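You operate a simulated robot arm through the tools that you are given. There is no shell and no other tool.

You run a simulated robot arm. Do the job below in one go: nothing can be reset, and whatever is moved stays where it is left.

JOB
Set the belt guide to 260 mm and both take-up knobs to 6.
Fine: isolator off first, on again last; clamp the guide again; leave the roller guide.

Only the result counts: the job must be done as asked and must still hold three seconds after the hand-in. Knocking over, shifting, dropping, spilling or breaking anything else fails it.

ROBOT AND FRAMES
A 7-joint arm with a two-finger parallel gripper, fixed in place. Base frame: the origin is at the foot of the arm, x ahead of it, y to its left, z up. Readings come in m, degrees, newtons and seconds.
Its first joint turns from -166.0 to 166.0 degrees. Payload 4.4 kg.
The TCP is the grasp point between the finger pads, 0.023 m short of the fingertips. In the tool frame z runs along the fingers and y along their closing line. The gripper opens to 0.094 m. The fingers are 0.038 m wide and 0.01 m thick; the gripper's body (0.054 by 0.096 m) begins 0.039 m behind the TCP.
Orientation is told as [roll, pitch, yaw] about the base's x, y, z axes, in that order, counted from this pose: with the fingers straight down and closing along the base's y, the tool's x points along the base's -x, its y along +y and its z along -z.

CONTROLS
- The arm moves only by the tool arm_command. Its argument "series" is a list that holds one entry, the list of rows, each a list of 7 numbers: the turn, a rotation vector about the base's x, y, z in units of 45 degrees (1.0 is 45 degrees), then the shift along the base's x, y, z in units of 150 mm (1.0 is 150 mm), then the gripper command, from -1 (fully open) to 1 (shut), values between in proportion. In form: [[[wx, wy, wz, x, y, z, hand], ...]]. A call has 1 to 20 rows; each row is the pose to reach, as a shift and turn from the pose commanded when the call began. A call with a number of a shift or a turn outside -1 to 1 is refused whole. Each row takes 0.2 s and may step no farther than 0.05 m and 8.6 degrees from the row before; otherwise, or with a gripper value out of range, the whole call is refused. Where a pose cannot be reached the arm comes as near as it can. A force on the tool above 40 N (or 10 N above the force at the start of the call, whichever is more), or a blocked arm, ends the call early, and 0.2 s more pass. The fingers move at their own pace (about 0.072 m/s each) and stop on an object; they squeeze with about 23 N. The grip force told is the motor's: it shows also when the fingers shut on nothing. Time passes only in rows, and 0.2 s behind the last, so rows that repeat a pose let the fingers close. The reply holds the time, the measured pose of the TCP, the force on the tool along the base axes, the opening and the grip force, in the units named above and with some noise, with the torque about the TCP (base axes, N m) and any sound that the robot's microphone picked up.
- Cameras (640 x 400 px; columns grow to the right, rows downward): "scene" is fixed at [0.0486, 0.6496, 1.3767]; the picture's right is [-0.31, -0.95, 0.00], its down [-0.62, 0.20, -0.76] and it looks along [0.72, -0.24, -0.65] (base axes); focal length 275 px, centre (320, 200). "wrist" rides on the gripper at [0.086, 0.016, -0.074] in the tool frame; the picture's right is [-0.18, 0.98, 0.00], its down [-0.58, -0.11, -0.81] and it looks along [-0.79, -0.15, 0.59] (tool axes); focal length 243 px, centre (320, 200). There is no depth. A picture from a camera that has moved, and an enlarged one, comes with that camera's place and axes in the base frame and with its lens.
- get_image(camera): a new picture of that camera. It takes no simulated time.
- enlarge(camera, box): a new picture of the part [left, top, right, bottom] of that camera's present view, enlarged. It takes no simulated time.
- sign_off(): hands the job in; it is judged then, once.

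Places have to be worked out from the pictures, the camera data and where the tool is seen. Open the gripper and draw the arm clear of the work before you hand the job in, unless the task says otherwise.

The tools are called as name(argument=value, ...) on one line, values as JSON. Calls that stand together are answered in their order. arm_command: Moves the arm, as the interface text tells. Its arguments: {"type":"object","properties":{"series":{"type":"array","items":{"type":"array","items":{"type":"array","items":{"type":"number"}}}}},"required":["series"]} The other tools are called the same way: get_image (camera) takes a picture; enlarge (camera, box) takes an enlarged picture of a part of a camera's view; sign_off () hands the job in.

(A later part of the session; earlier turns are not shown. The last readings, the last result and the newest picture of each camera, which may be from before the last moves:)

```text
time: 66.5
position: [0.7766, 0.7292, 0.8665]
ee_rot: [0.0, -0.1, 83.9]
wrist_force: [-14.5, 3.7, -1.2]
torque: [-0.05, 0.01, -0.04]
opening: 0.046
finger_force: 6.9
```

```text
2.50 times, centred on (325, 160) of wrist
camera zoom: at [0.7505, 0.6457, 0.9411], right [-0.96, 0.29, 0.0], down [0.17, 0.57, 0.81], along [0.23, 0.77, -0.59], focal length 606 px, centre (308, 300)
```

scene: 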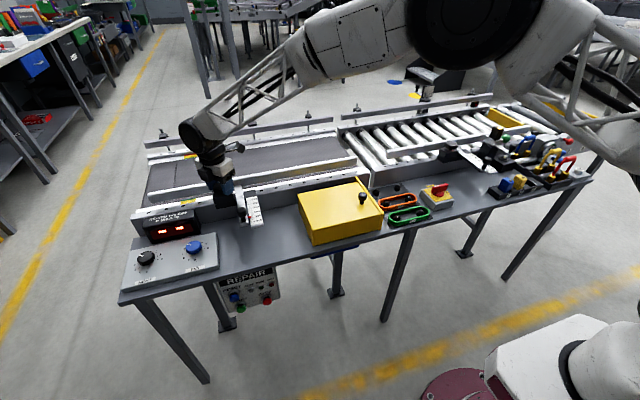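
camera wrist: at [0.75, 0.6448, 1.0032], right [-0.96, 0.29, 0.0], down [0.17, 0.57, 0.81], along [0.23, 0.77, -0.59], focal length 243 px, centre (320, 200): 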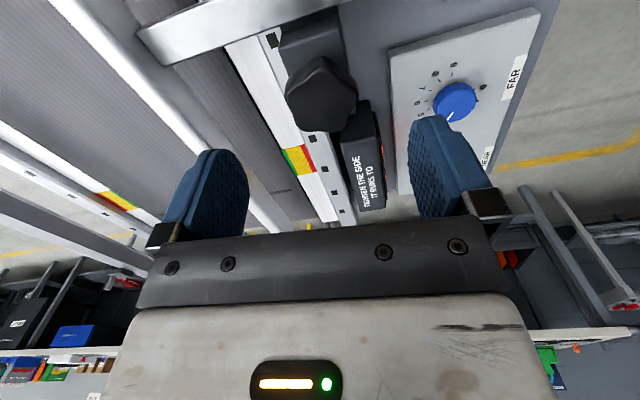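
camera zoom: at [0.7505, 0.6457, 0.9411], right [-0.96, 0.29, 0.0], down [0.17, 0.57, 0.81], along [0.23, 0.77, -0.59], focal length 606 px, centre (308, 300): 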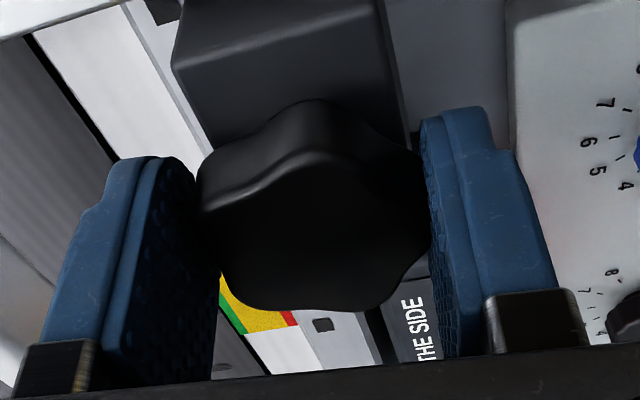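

Held at 46 mm. I turn clockwise 45° with a light grip and a small centre correction.

arm_command(series=[[[0, 0, 0, -0.004, 0, 0, 0.12], [0, 0, -0.12, -0.004, 0, 0, 0.12], [0, 0, -0.24, -0.004, 0, 0, 0.12], [0, 0, -0.36, -0.004, 0, 0, 0.12], [0, 0, -0.48, -0.004, 0, 0, 0.12], [0, 0, -0.6, -0.004, 0, 0, 0.12], [0, 0, -0.72, -0.002, 0, 0, 0.12], [0, 0, -0.84, 0, 0, 0, 0.12], [0, 0, -0.96, 0, 0, 0, 0.12]]])

enlarge(camera="wrist", box=[220, 80, 430, 240])

```text
time: 68.5
position: [0.7762, 0.7294, 0.867]
ee_rot: [0.0, -0.1, 40.6]
wrist_force: [-5.1, 5.4, -3.2]
torque: [-0.02, 0.01, 0.01]
opening: 0.0446
finger_force: 3.7
```

```text
2.50 times, centred on (325, 160) of wrist
camera zoom: at [0.6991, 0.6859, 0.9413], right [-0.5, 0.87, 0.0], down [0.51, 0.29, 0.81], along [0.7, 0.4, -0.59], focal length 606 px, centre (308, 300)
```

zoom: 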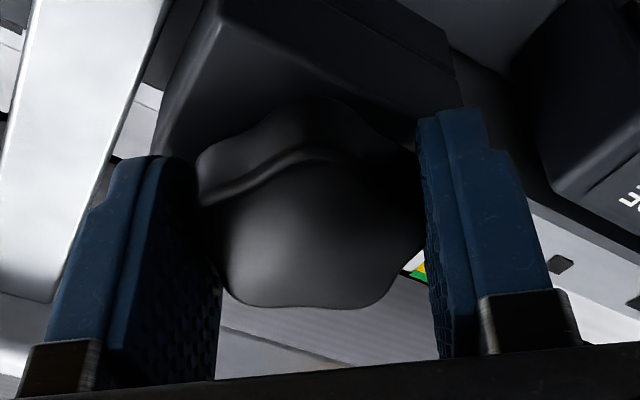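

The knob turns with the hand (same lobe position between the fingers). I turn another 43°.

arm_command(series=[[[0, 0, -0.12, 0, 0, 0, 0.14], [0, 0, -0.24, 0, 0, 0, 0.14], [0, 0, -0.36, 0, 0, 0, 0.14], [0, 0, -0.48, 0, 0, 0, 0.14], [0, 0, -0.6, 0, 0, 0, 0.14], [0, 0, -0.72, 0, 0, 0, 0.14], [0, 0, -0.84, 0, 0, 0, 0.14], [0, 0, -0.96, 0, 0, 0, 0.14]]])

enlarge(camera="wrist", box=[220, 80, 430, 240])

```text
time: 70.3
position: [0.7772, 0.7297, 0.8682]
ee_rot: [0.1, 0.0, -2.5]
wrist_force: [0.7, 7.4, -2.8]
torque: [-0.01, 0.05, 0.04]
opening: 0.044
finger_force: 3.8
```

```text
2.50 times, centred on (325, 160) of wrist
camera zoom: at [0.6895, 0.7498, 0.9417], right [0.23, 0.97, 0.0], down [0.57, -0.14, 0.81], along [0.79, -0.18, -0.59], focal length 606 px, centre (308, 300)
```

zoom: 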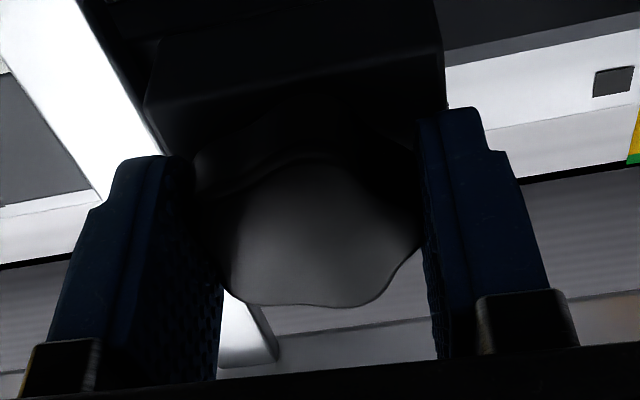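

It still follows without torque. I go on towards the expected stop near -36°, then with a firmer grip.

arm_command(series=[[[0, 0, -0.12, 0, 0.002, 0, 0.16], [0, 0, -0.24, 0, 0.002, 0, 0.16], [0, 0, -0.36, 0, 0.002, 0, 0.16], [0, 0, -0.48, 0, 0.002, 0, 0.16], [0, 0, -0.6, 0, 0.002, 0, 0.18], [0, 0, -0.7, 0, 0.002, 0, 0.18]]])

enlarge(camera="wrist", box=[220, 80, 430, 240])

```text
time: 71.7
position: [0.776, 0.7285, 0.8676]
ee_rot: [0.0, 0.0, -32.7]
wrist_force: [-10.2, -11.5, 8.8]
torque: [-0.28, 0.46, 0.06]
opening: 0.0429
finger_force: 45.2
stopped in row 6: the force on the tool passed its limit at 42 N (the readings are from after the stop); the commanded pose is now the measured one
```

```text
2.50 times, centred on (325, 160) of wrist
camera zoom: at [0.7112, 0.7901, 0.9417], right [0.69, 0.73, 0.0], down [0.43, -0.41, 0.81], along [0.59, -0.55, -0.59], focal length 606 px, centre (308, 300)
```

zoom: 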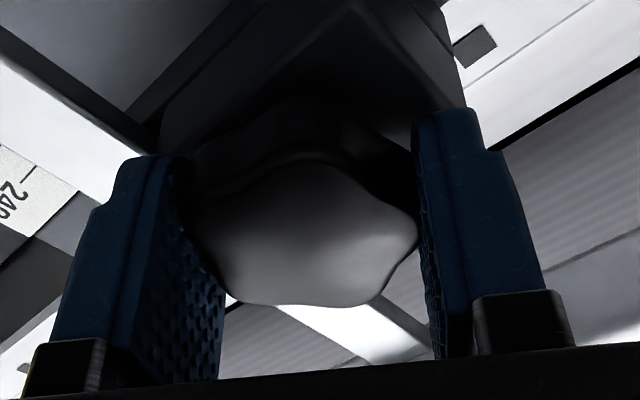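

The grip built up side force. I ease it briefly, then turn further in small steps and watch for a torque or slipping at the clamped stop.

arm_command(series=[[[0, 0, 0, 0, 0, 0, 0.09], [0, 0, 0, 0, 0, 0, 0.12], [0, 0, -0.08, 0, 0, 0, 0.14], [0, 0, -0.16, 0, 0, 0, 0.14], [0, 0, -0.24, 0, 0, 0, 0.14], [0, 0, -0.32, 0, 0, 0, 0.14]]])

enlarge(camera="wrist", box=[220, 80, 430, 240])

```text
time: 73.1
position: [0.7769, 0.7296, 0.8678]
ee_rot: [0.0, -0.1, -47.2]
wrist_force: [-4.0, -8.6, -0.3]
torque: [0.0, 0.01, 0.08]
opening: 0.0448
finger_force: 4.6
```

```text
2.50 times, centred on (325, 160) of wrist
camera zoom: at [0.7285, 0.8042, 0.9417], right [0.85, 0.53, 0.0], down [0.31, -0.5, 0.81], along [0.43, -0.68, -0.59], focal length 606 px, centre (308, 300)
```

zoom: 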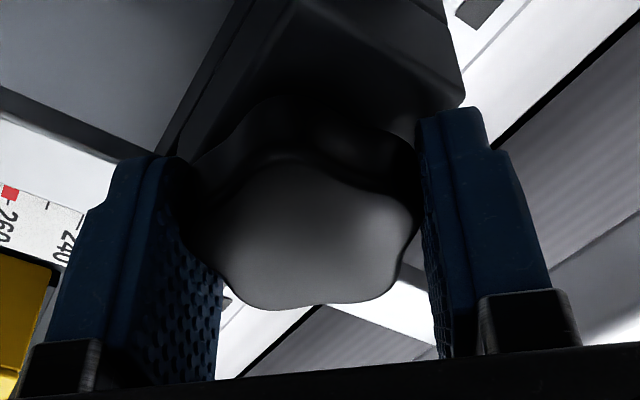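

The knob now lags the hand by some degrees, which indicates the clamped stop. I grip firmer and turn a bit more to seat it tightly.

arm_command(series=[[[0, 0, 0, 0, 0, 0, 0.25], [0, 0, -0.06, 0, 0, 0, 0.3], [0, 0, -0.12, 0, 0, 0, 0.3], [0, 0, -0.18, 0, 0, 0, 0.3]]])

enlarge(camera="wrist", box=[220, 80, 430, 240])

```text
time: 74.1
position: [0.7758, 0.7291, 0.8664]
ee_rot: [0.0, -0.1, -55.4]
wrist_force: [-16.3, -20.9, -0.5]
torque: [-0.16, 0.08, 0.12]
opening: 0.0437
finger_force: 12.7
```

```text
2.50 times, centred on (325, 160) of wrist
camera zoom: at [0.7391, 0.8103, 0.9411], right [0.91, 0.41, 0.0], down [0.24, -0.54, 0.81], along [0.33, -0.74, -0.59], focal length 606 px, centre (308, 300)
```

zoom: 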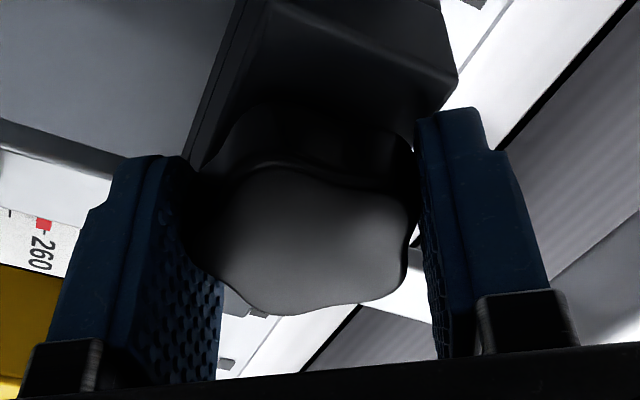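

The hand slips round the knob that no longer turns: it is clamped. I release, lift clear and check the scale and the clamp.

arm_command(series=[[[0, 0, 0, 0, 0, 0, 0], [0, 0, 0, 0, 0, 0, -0.35], [0, 0, 0, 0, 0, 0, -0.35], [0, 0, 0, 0, 0, 0.1, -0.35], [0, 0, 0, 0, 0, 0.3, -0.35], [0, 0, 0, 0, 0, 0.55, -0.35], [0, 0, 0, 0, 0, 0.85, -0.35]]])

arm_command(series=[[[0, 0, 0.18, -0.1, 0, 0, -0.35], [0, 0, 0.36, -0.3, 0, 0, -0.35], [0, 0, 0.54, -0.5, 0, 0, -0.35], [0, 0, 0.72, -0.7, 0, 0, -0.35], [0, 0, 0.9, -0.85, 0, 0, -0.35], [0, 0, 1, -1, 0, 0, -0.35]]])

get_image(camera="wrist")

enlarge(camera="scene", box=[190, 170, 290, 235])

```text
time: 75.7
position: [0.7768, 0.7283, 0.9933]
ee_rot: [-0.1, -0.1, -55.3]
wrist_force: [-0.4, 0.0, -1.3]
torque: [-0.05, 0.0, 0.01]
opening: 0.0637
finger_force: 0.0
```

```text
time: 77.1
position: [0.6283, 0.7294, 0.9952]
ee_rot: [0.0, -0.2, -10.1]
wrist_force: [-0.2, 0.2, 0.1]
torque: [-0.02, 0.06, -0.01]
opening: 0.0637
finger_force: 0.1
```

```text
taken
camera wrist: at [0.5449, 0.7608, 1.0698], right [0.35, 0.94, 0.0], down [0.55, -0.21, 0.81], along [0.75, -0.29, -0.59], focal length 243 px, centre (320, 200)
```

wrist: 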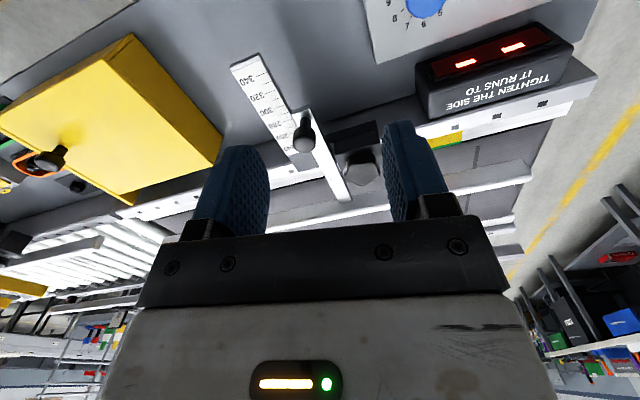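

```text
6.15 times, centred on (240, 202) of scene
camera zoom: at [0.0486, 0.6496, 1.3767], right [-0.31, -0.95, 0.0], down [-0.62, 0.2, -0.76], along [0.72, -0.24, -0.65], focal length 1695 px, centre (812, 185)
```

zoom: 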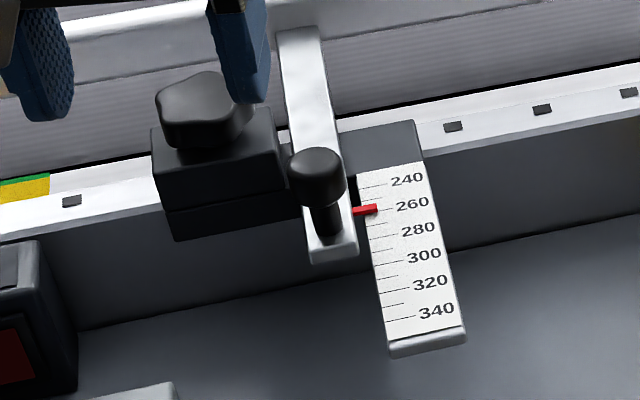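

The clamp knob stands just as at the start and the pointer is on 260. Next come the take-up knobs: I square the yaw and move above the FAR knob, near (0.638, 0.829).

arm_command(series=[[[0, 0, 0.1, 0, 0.2, 0, -0.35], [0, 0, 0.2, 0, 0.4, 0, -0.35], [0, 0, 0.224, 0, 0.55, 0, -0.35], [0, 0, 0.224, 0, 0.67, 0, -0.35]]])

get_image(camera="wrist")

enlarge(camera="wrist", box=[280, 0, 520, 120])

enlarge(camera="scene", box=[115, 220, 225, 295])

```text
time: 78.1
position: [0.6283, 0.8301, 0.9945]
ee_rot: [0.1, -0.1, -0.3]
wrist_force: [1.0, 0.4, 0.5]
torque: [0.02, 0.02, 0.02]
opening: 0.0634
finger_force: 0.0
```

```text
taken
camera wrist: at [0.5408, 0.8484, 1.0695], right [0.19, 0.98, 0.0], down [0.58, -0.11, 0.81], along [0.79, -0.15, -0.59], focal length 243 px, centre (320, 200)
```

wrist: 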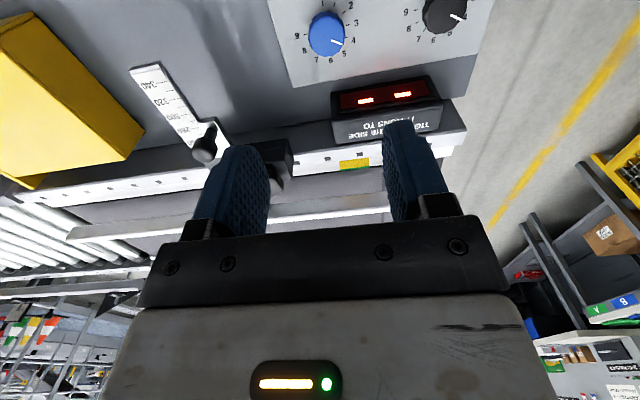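

```text
2.67 times, centred on (400, 60) of wrist
camera zoom: at [0.5408, 0.8484, 1.0695], right [0.19, 0.98, 0.0], down [0.58, -0.11, 0.81], along [0.79, -0.15, -0.59], focal length 647 px, centre (107, 573)
```

zoom: 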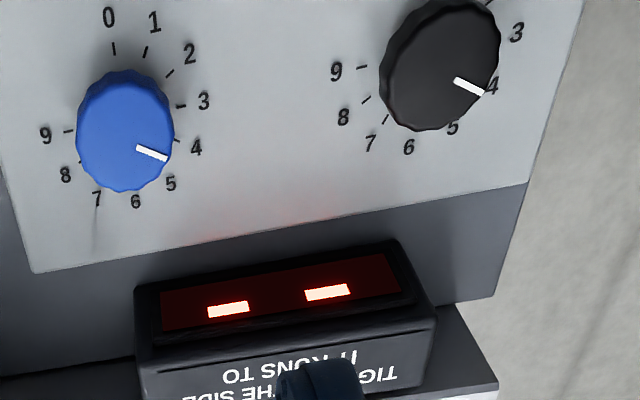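

```text
5.33 times, centred on (170, 258) of scene
camera zoom: at [0.0486, 0.6496, 1.3767], right [-0.31, -0.95, 0.0], down [-0.62, 0.2, -0.76], along [0.72, -0.24, -0.65], focal length 1469 px, centre (1120, -107)
```

zoom: 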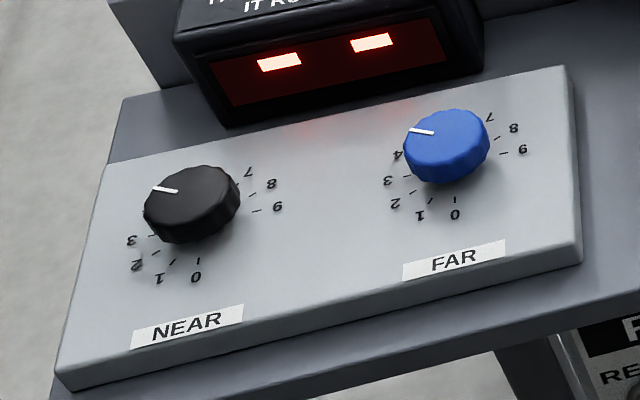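

The dial runs 0–9 at 30° steps, clockwise: 0 at -x, 3 at +y, 6 at +x, 9 at -y, and both knobs stand near 4. I descend towards the FAR knob, about (0.642, 0.832), to test the reach and refine its place.

arm_command(series=[[[0, 0, 0, 0.04, 0, -0.2, -0.35], [0, 0, 0, 0.09, 0.01, -0.4, -0.35], [0, 0, 0, 0.09, 0.01, -0.6, -0.35], [0, 0, 0, 0.09, 0.01, -0.8, -0.35], [0, 0, 0, 0.09, 0.01, -0.97, -0.35]]])

get_image(camera="wrist")

get_image(camera="scene")

```text
time: 79.3
position: [0.6401, 0.8313, 0.8489]
ee_rot: [0.1, -0.1, -0.3]
wrist_force: [-0.2, 0.0, 0.6]
torque: [-0.02, 0.05, -0.01]
opening: 0.0636
finger_force: 0.0
```

```text
taken
camera wrist: at [0.553, 0.8486, 0.9236], right [0.19, 0.98, 0.0], down [0.58, -0.11, 0.81], along [0.79, -0.15, -0.59], focal length 243 px, centre (320, 200)
```

wrist: 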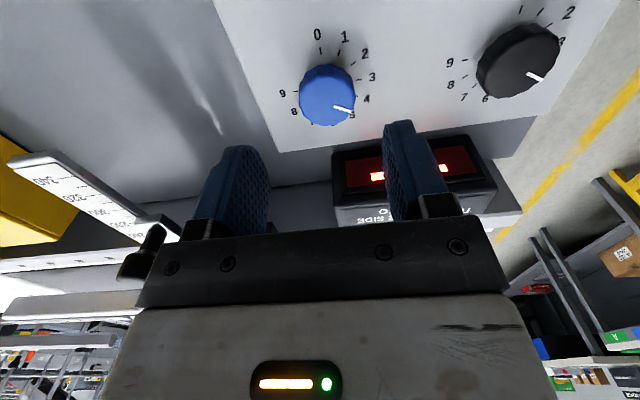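

```text
taken
```

scene: 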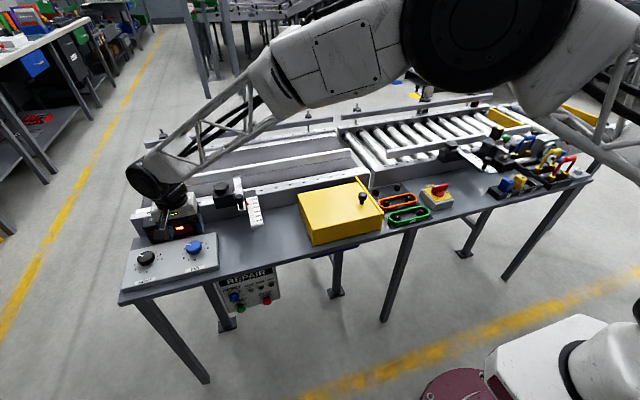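

The reach is fine here. I enlarge the FAR knob to fix its centre and pointer angle.

enlarge(camera="wrist", box=[260, 10, 400, 150])

enlarge(camera="scene", box=[115, 195, 225, 270])

```text
2.86 times, centred on (330, 80) of wrist
camera zoom: at [0.553, 0.8486, 0.9236], right [0.19, 0.98, 0.0], down [0.58, -0.11, 0.81], along [0.79, -0.15, -0.59], focal length 693 px, centre (291, 543)
```

zoom: 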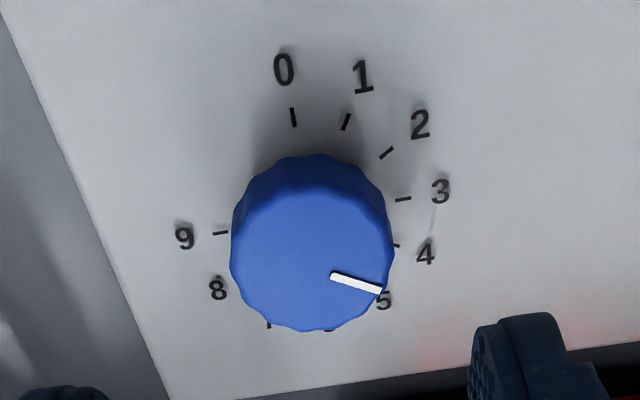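

```text
5.33 times, centred on (170, 232) of scene
camera zoom: at [0.0486, 0.6496, 1.3767], right [-0.31, -0.95, 0.0], down [-0.62, 0.2, -0.76], along [0.72, -0.24, -0.65], focal length 1469 px, centre (1120, 27)
```

zoom: 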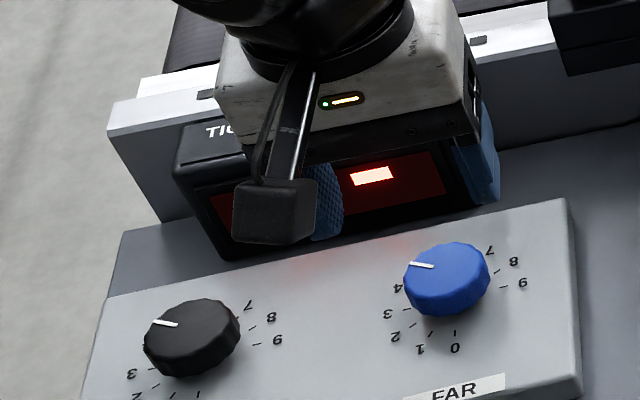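

The dial centre comes out at (0.659, 0.834) with 6 exactly towards +x; the knob top is at z ≈ 0.752, about 44 mm wide, pointer near 60° (reading 4). I turn the hand to +30° over it, so I can turn to -30°.

arm_command(series=[[[0, 0, 0.17, 0.05, 0.01, 0, -0.6], [0, 0, 0.34, 0.1, 0.018, 0, -0.6], [0, 0, 0.51, 0.123, 0.018, 0, -0.6], [0, 0, 0.672, 0.123, 0.018, -0.15, -0.6], [0, 0, 0.672, 0.123, 0.018, -0.3, -0.6]]])

get_image(camera="wrist")

enlarge(camera="scene", box=[115, 195, 225, 270])

```text
time: 80.5
position: [0.6583, 0.8341, 0.8048]
ee_rot: [0.0, -0.1, 30.1]
wrist_force: [0.1, 0.3, -0.4]
torque: [-0.01, 0.01, -0.01]
opening: 0.0752
finger_force: 0.2
```

```text
taken
camera wrist: at [0.5742, 0.8043, 0.8797], right [-0.33, 0.94, 0.0], down [0.56, 0.2, 0.81], along [0.76, 0.27, -0.59], focal length 243 px, centre (320, 200)
```

wrist: 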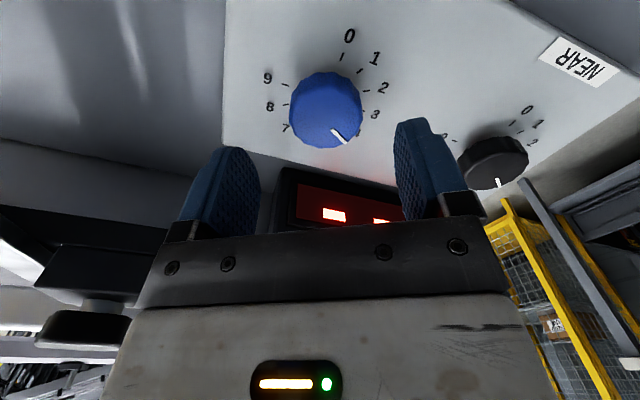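

```text
5.33 times, centred on (170, 232) of scene
camera zoom: at [0.0486, 0.6496, 1.3767], right [-0.31, -0.95, 0.0], down [-0.62, 0.2, -0.76], along [0.72, -0.24, -0.65], focal length 1469 px, centre (1120, 27)
```

zoom: 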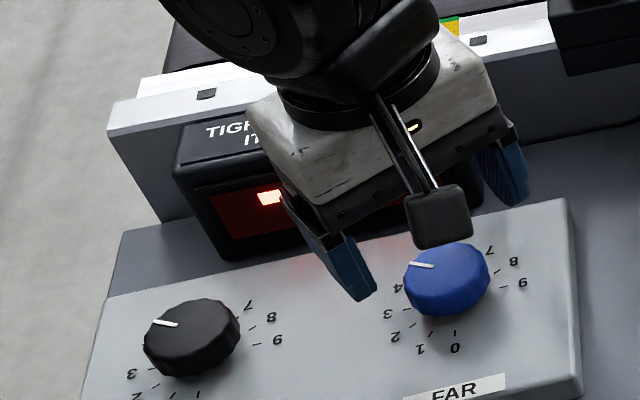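

The hand is aligned over the FAR knob and clear of the display. I go down to z ≈ 0.758 and close gently on it.

arm_command(series=[[[0, 0, 0, 0, 0, -0.15, -0.6], [0, 0, 0, 0, 0, -0.313, -0.6], [0, 0, 0, 0, 0, -0.313, -0.3], [0, 0, 0, 0, 0, -0.313, -0.05], [0, 0, 0, 0, 0, -0.313, 0.05], [0, 0, 0, 0, 0, -0.313, 0.1], [0, 0, 0, 0, 0, -0.313, 0.13]]])

get_image(camera="wrist")

```text
time: 81.4
position: [0.6614, 0.8344, 0.7635]
ee_rot: [0.1, -0.3, 30.2]
wrist_force: [-2.2, -1.1, 2.6]
torque: [-0.1, 0.05, -0.05]
opening: 0.0493
finger_force: 0.0
stopped in row 4: the force on the tool passed its limit at 47 N (the readings are from after the stop); the commanded pose is now the measured one
```

```text
taken
camera wrist: at [0.5767, 0.8059, 0.8372], right [-0.33, 0.94, 0.0], down [0.55, 0.19, 0.81], along [0.76, 0.27, -0.59], focal length 243 px, centre (320, 200)
```

wrist: 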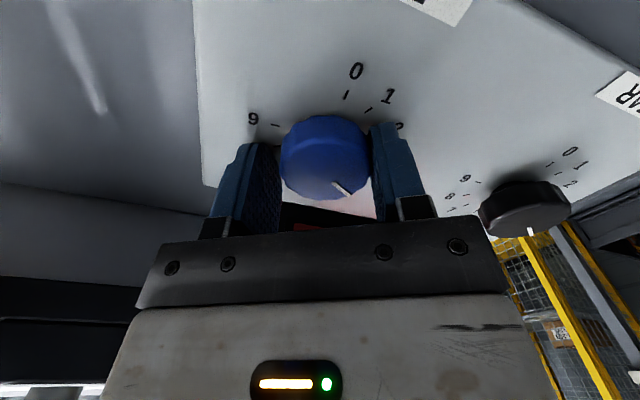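

The call stopped on a 47 N force at z 0.7635, with the fingers at 49 mm. I look for what touched.

enlarge(camera="scene", box=[100, 170, 240, 270])

enlarge(camera="wrist", box=[200, 90, 440, 240])

```text
4.00 times, centred on (170, 220) of scene
camera zoom: at [0.0486, 0.6496, 1.3767], right [-0.31, -0.95, 0.0], down [-0.62, 0.2, -0.76], along [0.72, -0.24, -0.65], focal length 1102 px, centre (920, 120)
```

zoom: 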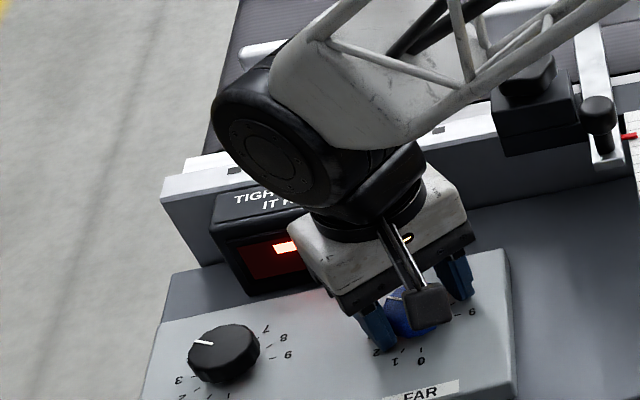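

```text
2.67 times, centred on (320, 165) of wrist
camera zoom: at [0.5767, 0.8059, 0.8372], right [-0.33, 0.94, 0.0], down [0.55, 0.19, 0.81], along [0.76, 0.27, -0.59], focal length 647 px, centre (320, 293)
```

zoom: 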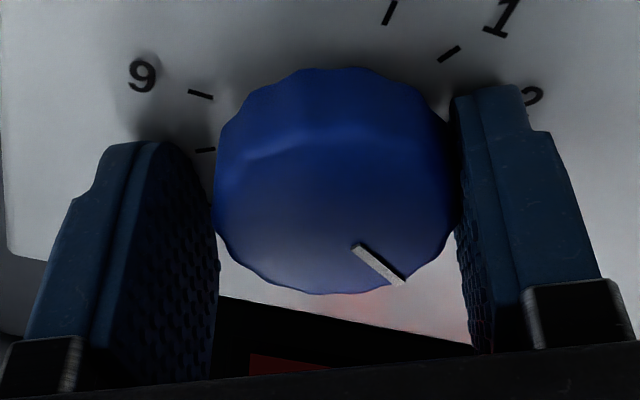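

Only the finger pads meet the knob (it nearly fills the 49 mm gap), so it was a one-sided touch. I close a little more and read the forces.

arm_command(series=[[[0, 0, 0, 0, 0, 0, -0.04], [0, 0, 0, 0, 0, 0, -0.02], [0, 0, 0, 0, 0, 0, 0]]])

```text
time: 82.2
position: [0.6616, 0.8355, 0.7626]
ee_rot: [0.1, -0.3, 30.2]
wrist_force: [-2.6, 0.2, 7.0]
torque: [-0.32, 0.06, -0.06]
opening: 0.0492
finger_force: 2.5
```

The knob seems tapered, pushing the hand up a little (7 N). I raise the hand 4 mm and grip again.

arm_command(series=[[[0, 0, 0, -0.01, 0, 0, -0.1], [0, 0, 0, -0.01, 0, 0.027, -0.1], [0, 0, 0, -0.01, 0, 0.027, 0], [0, 0, 0, -0.01, 0, 0.027, 0.03], [0, 0, 0, -0.01, 0, 0.027, 0.05], [0, 0, 0, -0.01, 0, 0.027, 0.05]]])

enlarge(camera="wrist", box=[200, 90, 440, 240])

```text
time: 83.6
position: [0.6572, 0.8354, 0.7657]
ee_rot: [0.1, -0.4, 30.1]
wrist_force: [-2.1, 4.7, -2.3]
torque: [-0.03, -0.05, -0.01]
opening: 0.0465
finger_force: 2.2
```

```text
2.67 times, centred on (320, 165) of wrist
camera zoom: at [0.5744, 0.8057, 0.8403], right [-0.33, 0.94, 0.0], down [0.55, 0.19, 0.81], along [0.76, 0.27, -0.59], focal length 647 px, centre (320, 293)
```

zoom: 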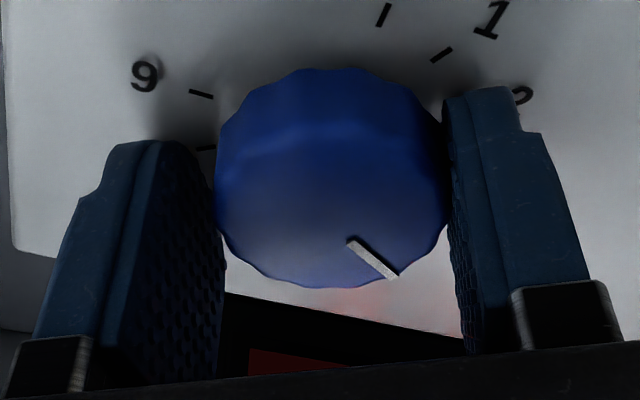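

Now both pads touch with small forces. I tighten slightly and turn clockwise 20° to see whether the knob follows.

arm_command(series=[[[0, 0, 0, 0, 0.003, 0, 0.14], [0, 0, -0.11, 0, 0.003, 0, 0.14], [0, 0, -0.22, 0, 0.003, 0, 0.14], [0, 0, -0.33, 0, 0.003, 0, 0.14], [0, 0, -0.44, 0, 0.003, 0, 0.14]]])

enlarge(camera="wrist", box=[200, 90, 440, 240])

```text
time: 84.8
position: [0.6593, 0.8351, 0.767]
ee_rot: [0.1, -0.4, 10.2]
wrist_force: [-2.3, 5.1, -2.6]
torque: [-0.05, 0.01, -0.04]
opening: 0.0429
finger_force: 3.6
```

```text
2.67 times, centred on (320, 165) of wrist
camera zoom: at [0.5705, 0.8354, 0.8406], right [0.01, 1.0, 0.0], down [0.59, -0.01, 0.81], along [0.81, 0.0, -0.59], focal length 647 px, centre (320, 293)
```

zoom: 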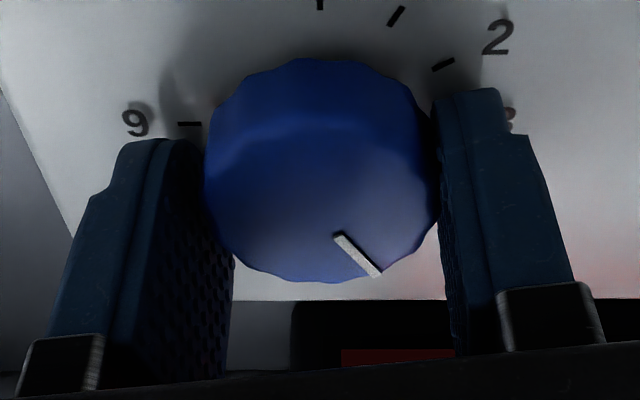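

The knob follows (the mark keeps its place between the fingers). I turn the remaining 40° in steps.

arm_command(series=[[[0, 0, -0.12, 0, 0, 0, 0.14], [0, 0, -0.24, 0, 0, 0, 0.14], [0, 0, -0.36, 0, 0, 0, 0.14], [0, 0, -0.48, 0, 0, 0, 0.14], [0, 0, -0.6, 0, 0, 0, 0.14], [0, 0, -0.72, 0, 0, 0, 0.14], [0, 0, -0.84, 0, 0, 0, 0.14]]])

get_image(camera="wrist")

enlarge(camera="wrist", box=[200, 90, 440, 240])

```text
time: 86.4
position: [0.6594, 0.835, 0.7669]
ee_rot: [-0.1, -0.3, -27.6]
wrist_force: [-3.4, -14.6, 0.0]
torque: [-0.09, 0.11, 0.18]
opening: 0.0472
finger_force: 7.3
```

```text
taken
camera wrist: at [0.5889, 0.8899, 0.8403], right [0.62, 0.79, 0.0], down [0.46, -0.36, 0.81], along [0.64, -0.5, -0.59], focal length 243 px, centre (320, 200)
```

wrist: 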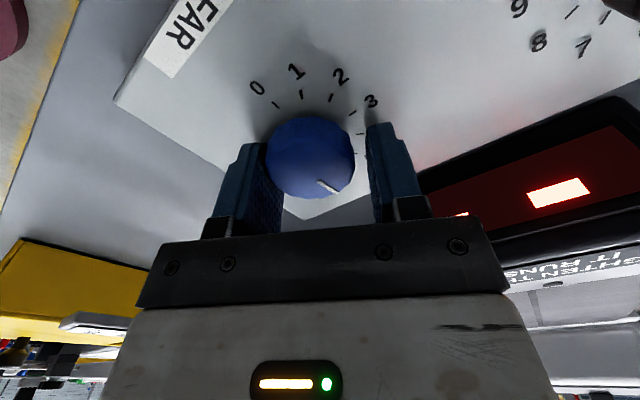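

```text
2.67 times, centred on (320, 165) of wrist
camera zoom: at [0.5889, 0.8899, 0.8403], right [0.62, 0.79, 0.0], down [0.46, -0.36, 0.81], along [0.64, -0.5, -0.59], focal length 647 px, centre (320, 293)
```

zoom: 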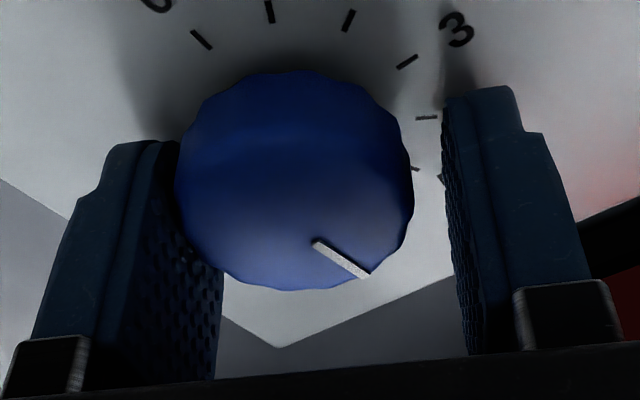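

The mark now points about 7° short of +x (reading ≈ 5.75), and the hand is 2 mm off-centre. I release, re-centre, regrip and turn 8° more.

arm_command(series=[[[0, 0, 0, 0, 0, 0, -0.1], [0, 0, 0, -0.008, -0.012, 0, -0.1], [0, 0, 0, -0.008, -0.012, 0, 0.05], [0, 0, 0, -0.008, -0.012, 0, 0.12], [0, 0, 0, -0.008, -0.012, 0, 0.14]]])

enlarge(camera="wrist", box=[200, 90, 440, 240])

```text
time: 87.6
position: [0.6583, 0.8328, 0.7651]
ee_rot: [0.2, -0.4, -27.5]
wrist_force: [-2.6, -5.4, 2.5]
torque: [-0.09, 0.07, 0.02]
opening: 0.0433
finger_force: 3.3
```

```text
2.67 times, centred on (320, 165) of wrist
camera zoom: at [0.5881, 0.8879, 0.8401], right [0.62, 0.79, 0.0], down [0.46, -0.36, 0.81], along [0.64, -0.5, -0.59], focal length 647 px, centre (320, 293)
```

zoom: 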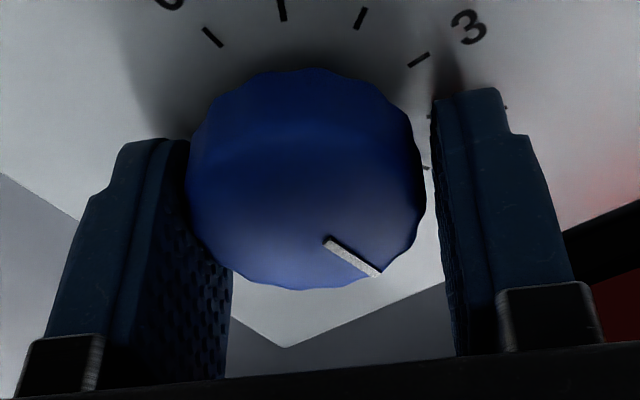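

Well centred now. I turn 8° more, release and lift to read the dial from above.

arm_command(series=[[[0, 0, -0.06, 0, 0, 0, 0.16], [0, 0, -0.12, 0, 0, 0, 0.16], [0, 0, -0.18, 0, 0, 0, 0.16], [0, 0, -0.18, 0, 0, 0, 0.16]]])

arm_command(series=[[[0, 0, 0, 0, 0, 0, -0.1], [0, 0, 0, 0, 0, 0, -0.5], [0, 0, 0, 0, 0, 0.1, -0.5], [0, 0, 0, 0, 0, 0.35, -0.5], [0, 0, 0, 0, 0, 0.65, -0.5], [0, 0, 0, 0, 0, 0.9, -0.5]]])

arm_command(series=[[[0, 0, 0.18, 0, 0.05, 0.1, -0.5], [0, 0, 0.36, 0, 0.1, 0.2, -0.5], [0, 0, 0.54, 0, 0.15, 0.3, -0.5], [0, 0, 0.72, 0, 0.15, 0.4, -0.5], [0, 0, 0.79, 0, 0.15, 0.5, -0.5]]])

get_image(camera="wrist")

```text
time: 88.6
position: [0.6574, 0.8331, 0.7657]
ee_rot: [0.0, -0.3, -35.6]
wrist_force: [-5.0, -12.0, -3.6]
torque: [-0.05, -0.03, 0.08]
opening: 0.045
finger_force: 6.7
```

```text
time: 90.0
position: [0.6596, 0.8321, 0.903]
ee_rot: [-0.1, -0.2, -35.6]
wrist_force: [-0.1, -0.3, -0.7]
torque: [0.01, 0.01, 0.0]
opening: 0.0704
finger_force: 0.0
```

```text
time: 91.2
position: [0.6567, 0.8562, 0.9762]
ee_rot: [-0.1, -0.2, -0.1]
wrist_force: [0.6, 1.0, -0.4]
torque: [0.0, 0.01, 0.0]
opening: 0.0701
finger_force: 0.0
```

```text
taken
camera wrist: at [0.5701, 0.8723, 1.0504], right [0.18, 0.98, 0.0], down [0.58, -0.11, 0.81], along [0.8, -0.15, -0.59], focal length 243 px, centre (320, 200)
```

wrist: 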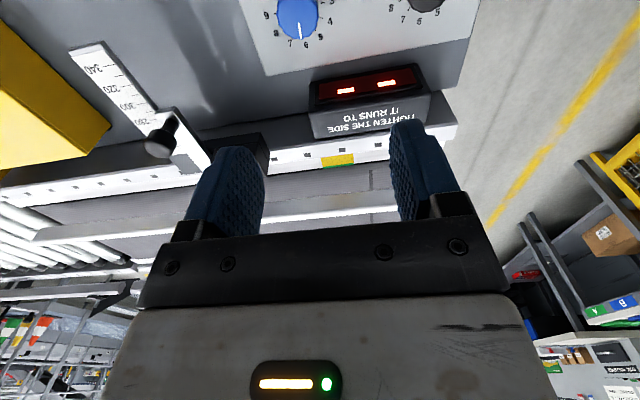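

I tilt the hand 30° again to look straight down on both dials.

arm_command(series=[[[0, 0.15, 0, 0.06, 0.03, 0.05, -0.5], [0, 0.3, 0, 0.12, 0.06, 0.1, -0.5], [0, 0.45, 0, 0.18, 0.1, 0.1, -0.5], [0, 0.55, 0, 0.23, 0.13, 0.1, -0.5], [0, 0.667, 0, 0.287, 0.13, 0.1, -0.5]]])

get_image(camera="wrist")

enlarge(camera="wrist", box=[230, 40, 330, 140])

enlarge(camera="wrist", box=[340, 30, 440, 130])

```text
time: 92.4
position: [0.7004, 0.8751, 0.9924]
ee_rot: [0.1, 29.7, -0.1]
wrist_force: [-0.1, 0.1, 0.8]
torque: [-0.01, 0.0, -0.02]
opening: 0.0706
finger_force: 0.0
```

```text
taken
camera wrist: at [0.6618, 0.8921, 1.1002], right [0.16, 0.98, -0.09], down [0.91, -0.11, 0.41], along [0.39, -0.15, -0.91], focal length 243 px, centre (320, 200)
```

wrist: 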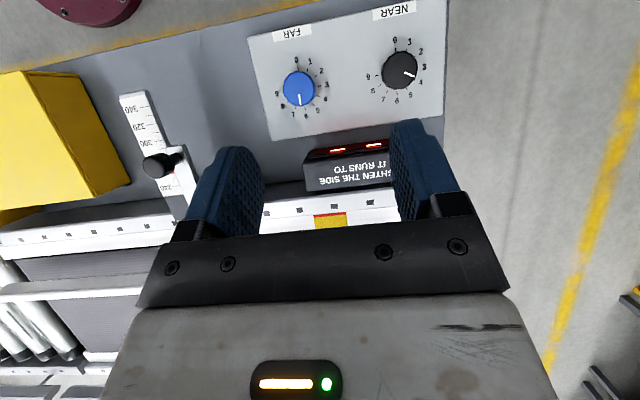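

```text
4.00 times, centred on (280, 90) of wrist
camera zoom: at [0.6618, 0.8921, 1.1002], right [0.16, 0.98, -0.09], down [0.91, -0.11, 0.41], along [0.39, -0.15, -0.91], focal length 970 px, centre (480, 640)
```

zoom: 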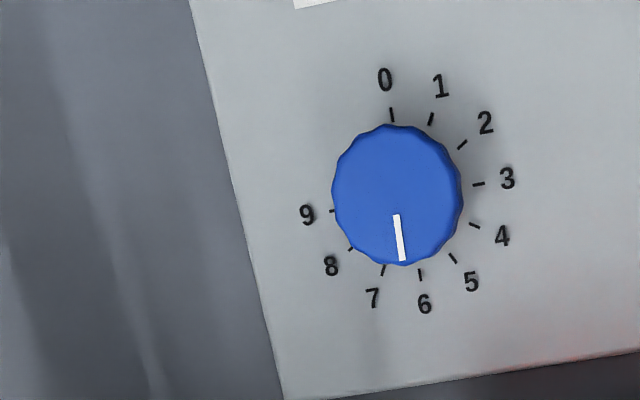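

```text
4.00 times, centred on (390, 80) of wrist
camera zoom: at [0.6618, 0.8921, 1.1002], right [0.16, 0.98, -0.09], down [0.91, -0.11, 0.41], along [0.39, -0.15, -0.91], focal length 970 px, centre (40, 680)
```

zoom: 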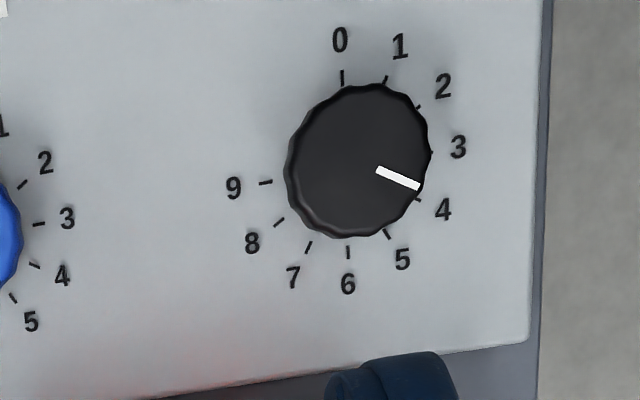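

FAR appears very close to 6. I enlarge both marks for a precise angle.

enlarge(camera="wrist", box=[277, 65, 325, 113])

enlarge(camera="wrist", box=[375, 45, 430, 95])

```text
8.33 times, centred on (301, 89) of wrist
camera zoom: at [0.6618, 0.8921, 1.1002], right [0.16, 0.98, -0.09], down [0.91, -0.11, 0.41], along [0.39, -0.15, -0.91], focal length 2022 px, centre (478, 1125)
```

zoom: 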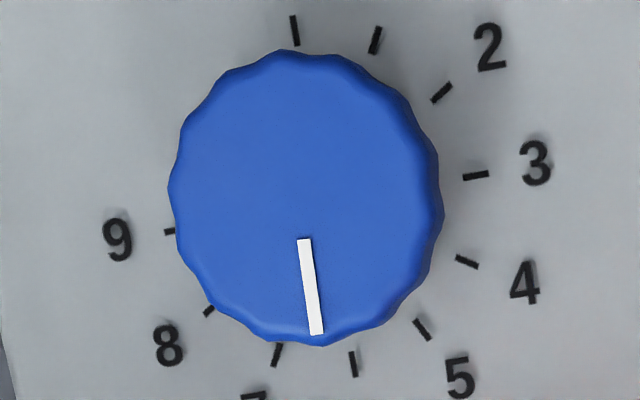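

```text
8.00 times, centred on (402, 70) of wrist
camera zoom: at [0.6618, 0.8921, 1.1002], right [0.16, 0.98, -0.09], down [0.91, -0.11, 0.41], along [0.39, -0.15, -0.91], focal length 1941 px, centre (-340, 1240)
```

zoom: 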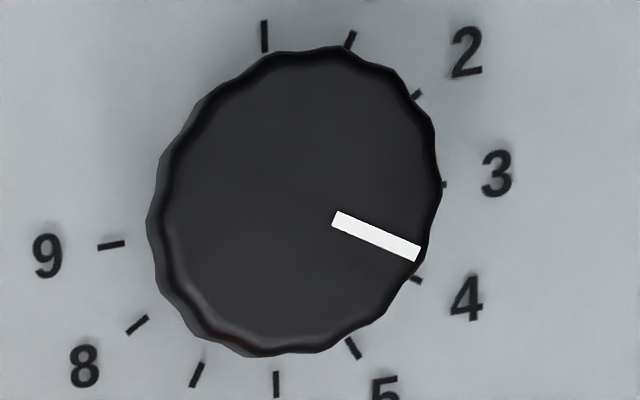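

FAR reads 6.09 (about 3° past); NEAR stands at 61° (reading 3.96) with its centre at about (0.6585, 0.9625). I straighten the hand and move above NEAR to test the reach.

arm_command(series=[[[0, -0.15, 0, -0.06, 0.1, 0, -0.5], [0, -0.3, 0, -0.12, 0.2, 0, -0.5], [0, -0.45, 0, -0.18, 0.35, 0, -0.5], [0, -0.6, 0, -0.24, 0.5, -0.1, -0.5], [0, -0.66, 0, -0.28, 0.583, -0.3, -0.5], [0, -0.66, 0, -0.28, 0.583, -0.6, -0.5]]])

get_image(camera="wrist")

get_image(camera="scene")

```text
time: 93.8
position: [0.6606, 0.9643, 0.9043]
ee_rot: [0.2, -0.1, -0.2]
wrist_force: [-0.5, -0.2, 1.5]
torque: [-0.02, 0.0, 0.01]
opening: 0.0704
finger_force: 0.0
```

```text
taken
camera wrist: at [0.5722, 0.9801, 0.9787], right [0.18, 0.98, 0.0], down [0.58, -0.11, 0.81], along [0.79, -0.15, -0.59], focal length 243 px, centre (320, 200)
```

wrist: 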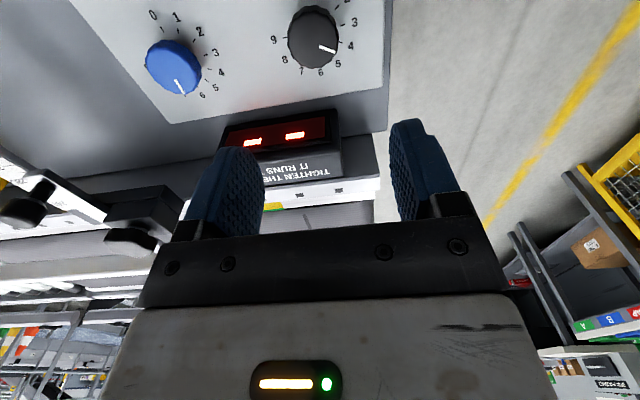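

```text
taken
```

scene: 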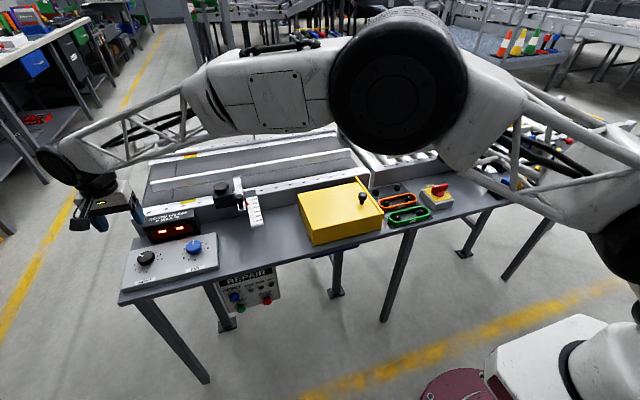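

The arm reaches (0.66, 0.964). I turn to +30° and go down to about z 0.82 over NEAR, then refine.

arm_command(series=[[[0, 0, 0.17, -0.01, -0.02, -0.1, -0.5], [0, 0, 0.34, -0.01, -0.02, -0.25, -0.5], [0, 0, 0.51, -0.01, -0.02, -0.4, -0.5], [0, 0, 0.672, -0.01, -0.02, -0.55, -0.5]]])

get_image(camera="wrist")

enlarge(camera="wrist", box=[240, 40, 420, 160])

get_image(camera="scene")

```text
time: 94.8
position: [0.658, 0.9615, 0.8214]
ee_rot: [0.0, 0.0, 30.4]
wrist_force: [0.3, 0.9, 0.7]
torque: [0.02, -0.02, 0.01]
opening: 0.0706
finger_force: 0.1
```

```text
taken
camera wrist: at [0.5743, 0.9325, 0.8963], right [-0.34, 0.94, 0.0], down [0.56, 0.2, 0.81], along [0.76, 0.27, -0.59], focal length 243 px, centre (320, 200)
```

wrist: 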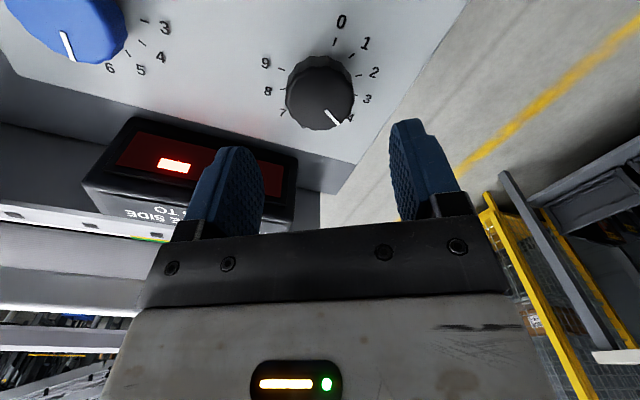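

```text
3.33 times, centred on (330, 100) of wrist
camera zoom: at [0.5743, 0.9325, 0.8963], right [-0.34, 0.94, 0.0], down [0.56, 0.2, 0.81], along [0.76, 0.27, -0.59], focal length 809 px, centre (287, 533)
```

zoom: 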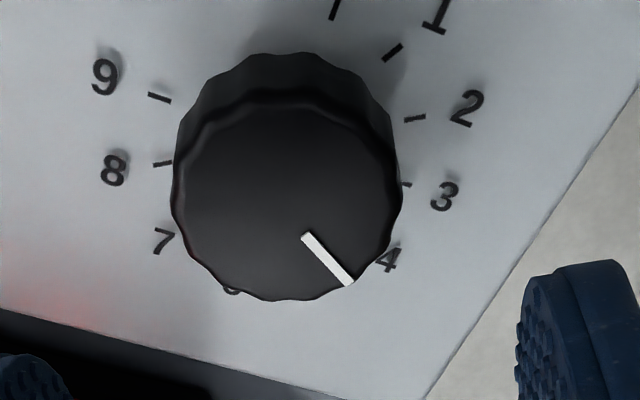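

```text
taken
```

scene: 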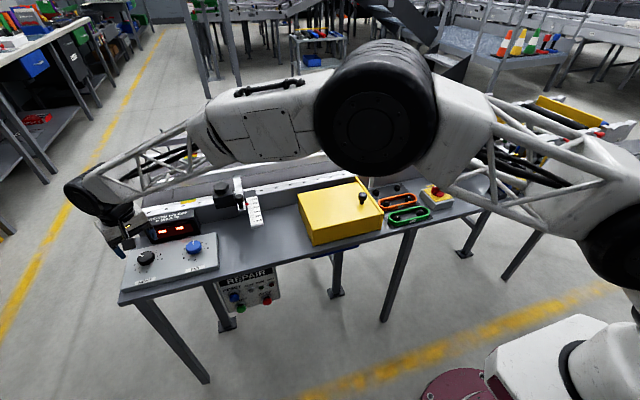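

NEAR's centre is at (0.658, 0.962), right under the hand. I go down to z ≈ 0.766 and close gently.

arm_command(series=[[[0, 0, 0, 0, 0.002, -0.15, -0.5], [0, 0, 0, 0, 0.002, -0.3, -0.5], [0, 0, 0, 0, 0.002, -0.37, -0.3], [0, 0, 0, 0, 0.002, -0.37, -0.1], [0, 0, 0, 0, 0.002, -0.37, 0], [0, 0, 0, 0, 0.002, -0.37, 0.05], [0, 0, 0, 0, 0.002, -0.37, 0.08]]])

enlarge(camera="wrist", box=[200, 90, 440, 240])

```text
time: 96.4
position: [0.6579, 0.9612, 0.7632]
ee_rot: [0.1, 0.0, 30.2]
wrist_force: [-0.1, 1.1, 0.0]
torque: [0.01, 0.03, -0.03]
opening: 0.0438
finger_force: 0.0
```

```text
2.67 times, centred on (320, 165) of wrist
camera zoom: at [0.5738, 0.932, 0.8381], right [-0.33, 0.94, 0.0], down [0.56, 0.2, 0.81], along [0.76, 0.27, -0.59], focal length 647 px, centre (320, 293)
```

zoom: 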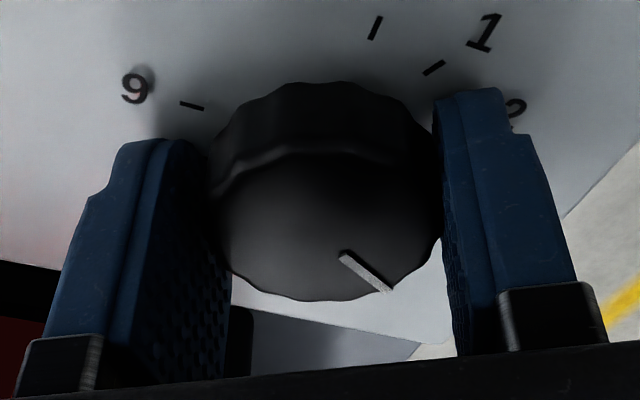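

Nicely centred with the pads just at the knob. I tighten slightly and turn clockwise about 31° first.

arm_command(series=[[[0, 0, 0, 0, 0, 0, 0.12], [0, 0, 0, 0, 0, 0, 0.15], [0, 0, -0.1, 0, 0, 0, 0.15], [0, 0, -0.2, 0, 0, 0, 0.15], [0, 0, -0.3, 0, 0, 0, 0.15], [0, 0, -0.4, 0, 0, 0, 0.15], [0, 0, -0.5, 0, 0, 0, 0.15], [0, 0, -0.6, 0, 0, 0, 0.15], [0, 0, -0.7, 0, 0, 0, 0.15]]])

enlarge(camera="wrist", box=[200, 90, 440, 240])

```text
time: 98.4
position: [0.6576, 0.9598, 0.7632]
ee_rot: [0.0, -0.1, -1.4]
wrist_force: [0.7, -3.2, -0.4]
torque: [-0.02, 0.0, 0.01]
opening: 0.0413
finger_force: 1.9
```

```text
2.67 times, centred on (320, 165) of wrist
camera zoom: at [0.5714, 0.9789, 0.8381], right [0.21, 0.98, 0.0], down [0.58, -0.12, 0.81], along [0.79, -0.17, -0.59], focal length 647 px, centre (320, 293)
```

zoom: 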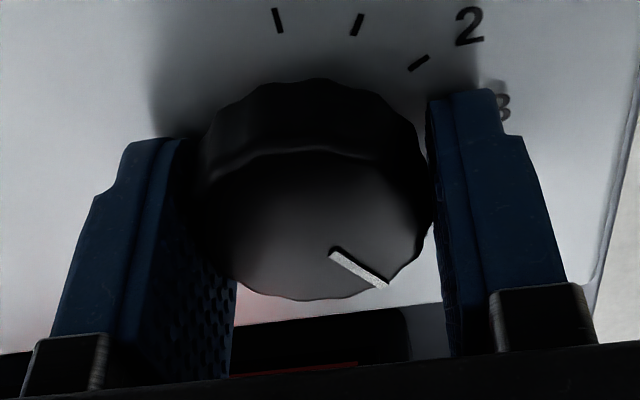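

It follows with a few degrees of lag. I grip slightly more and turn another 31°.

arm_command(series=[[[0, 0, 0, 0, 0, 0, 0.18], [0, 0, -0.1, 0, 0, 0, 0.2], [0, 0, -0.2, 0, 0, 0, 0.2], [0, 0, -0.3, 0, 0, 0, 0.2], [0, 0, -0.4, 0, 0, 0, 0.2], [0, 0, -0.5, 0, 0, 0, 0.2], [0, 0, -0.6, 0, 0, 0, 0.2], [0, 0, -0.68, 0, 0, 0, 0.2]]])

enlarge(camera="wrist", box=[200, 90, 440, 240])

```text
time: 100.2
position: [0.6579, 0.9585, 0.7629]
ee_rot: [0.0, 0.0, -32.1]
wrist_force: [-5.6, -17.1, -1.4]
torque: [-0.06, 0.0, 0.11]
opening: 0.0451
finger_force: 8.6
```

```text
2.67 times, centred on (320, 165) of wrist
camera zoom: at [0.5922, 1.0192, 0.8381], right [0.68, 0.74, 0.0], down [0.44, -0.4, 0.81], along [0.59, -0.55, -0.59], focal length 647 px, centre (320, 293)
```

zoom: 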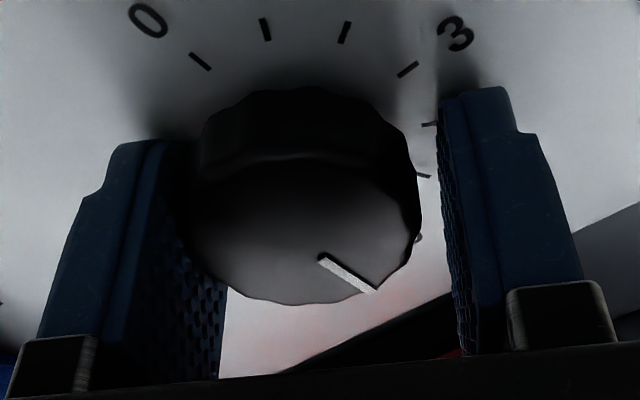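

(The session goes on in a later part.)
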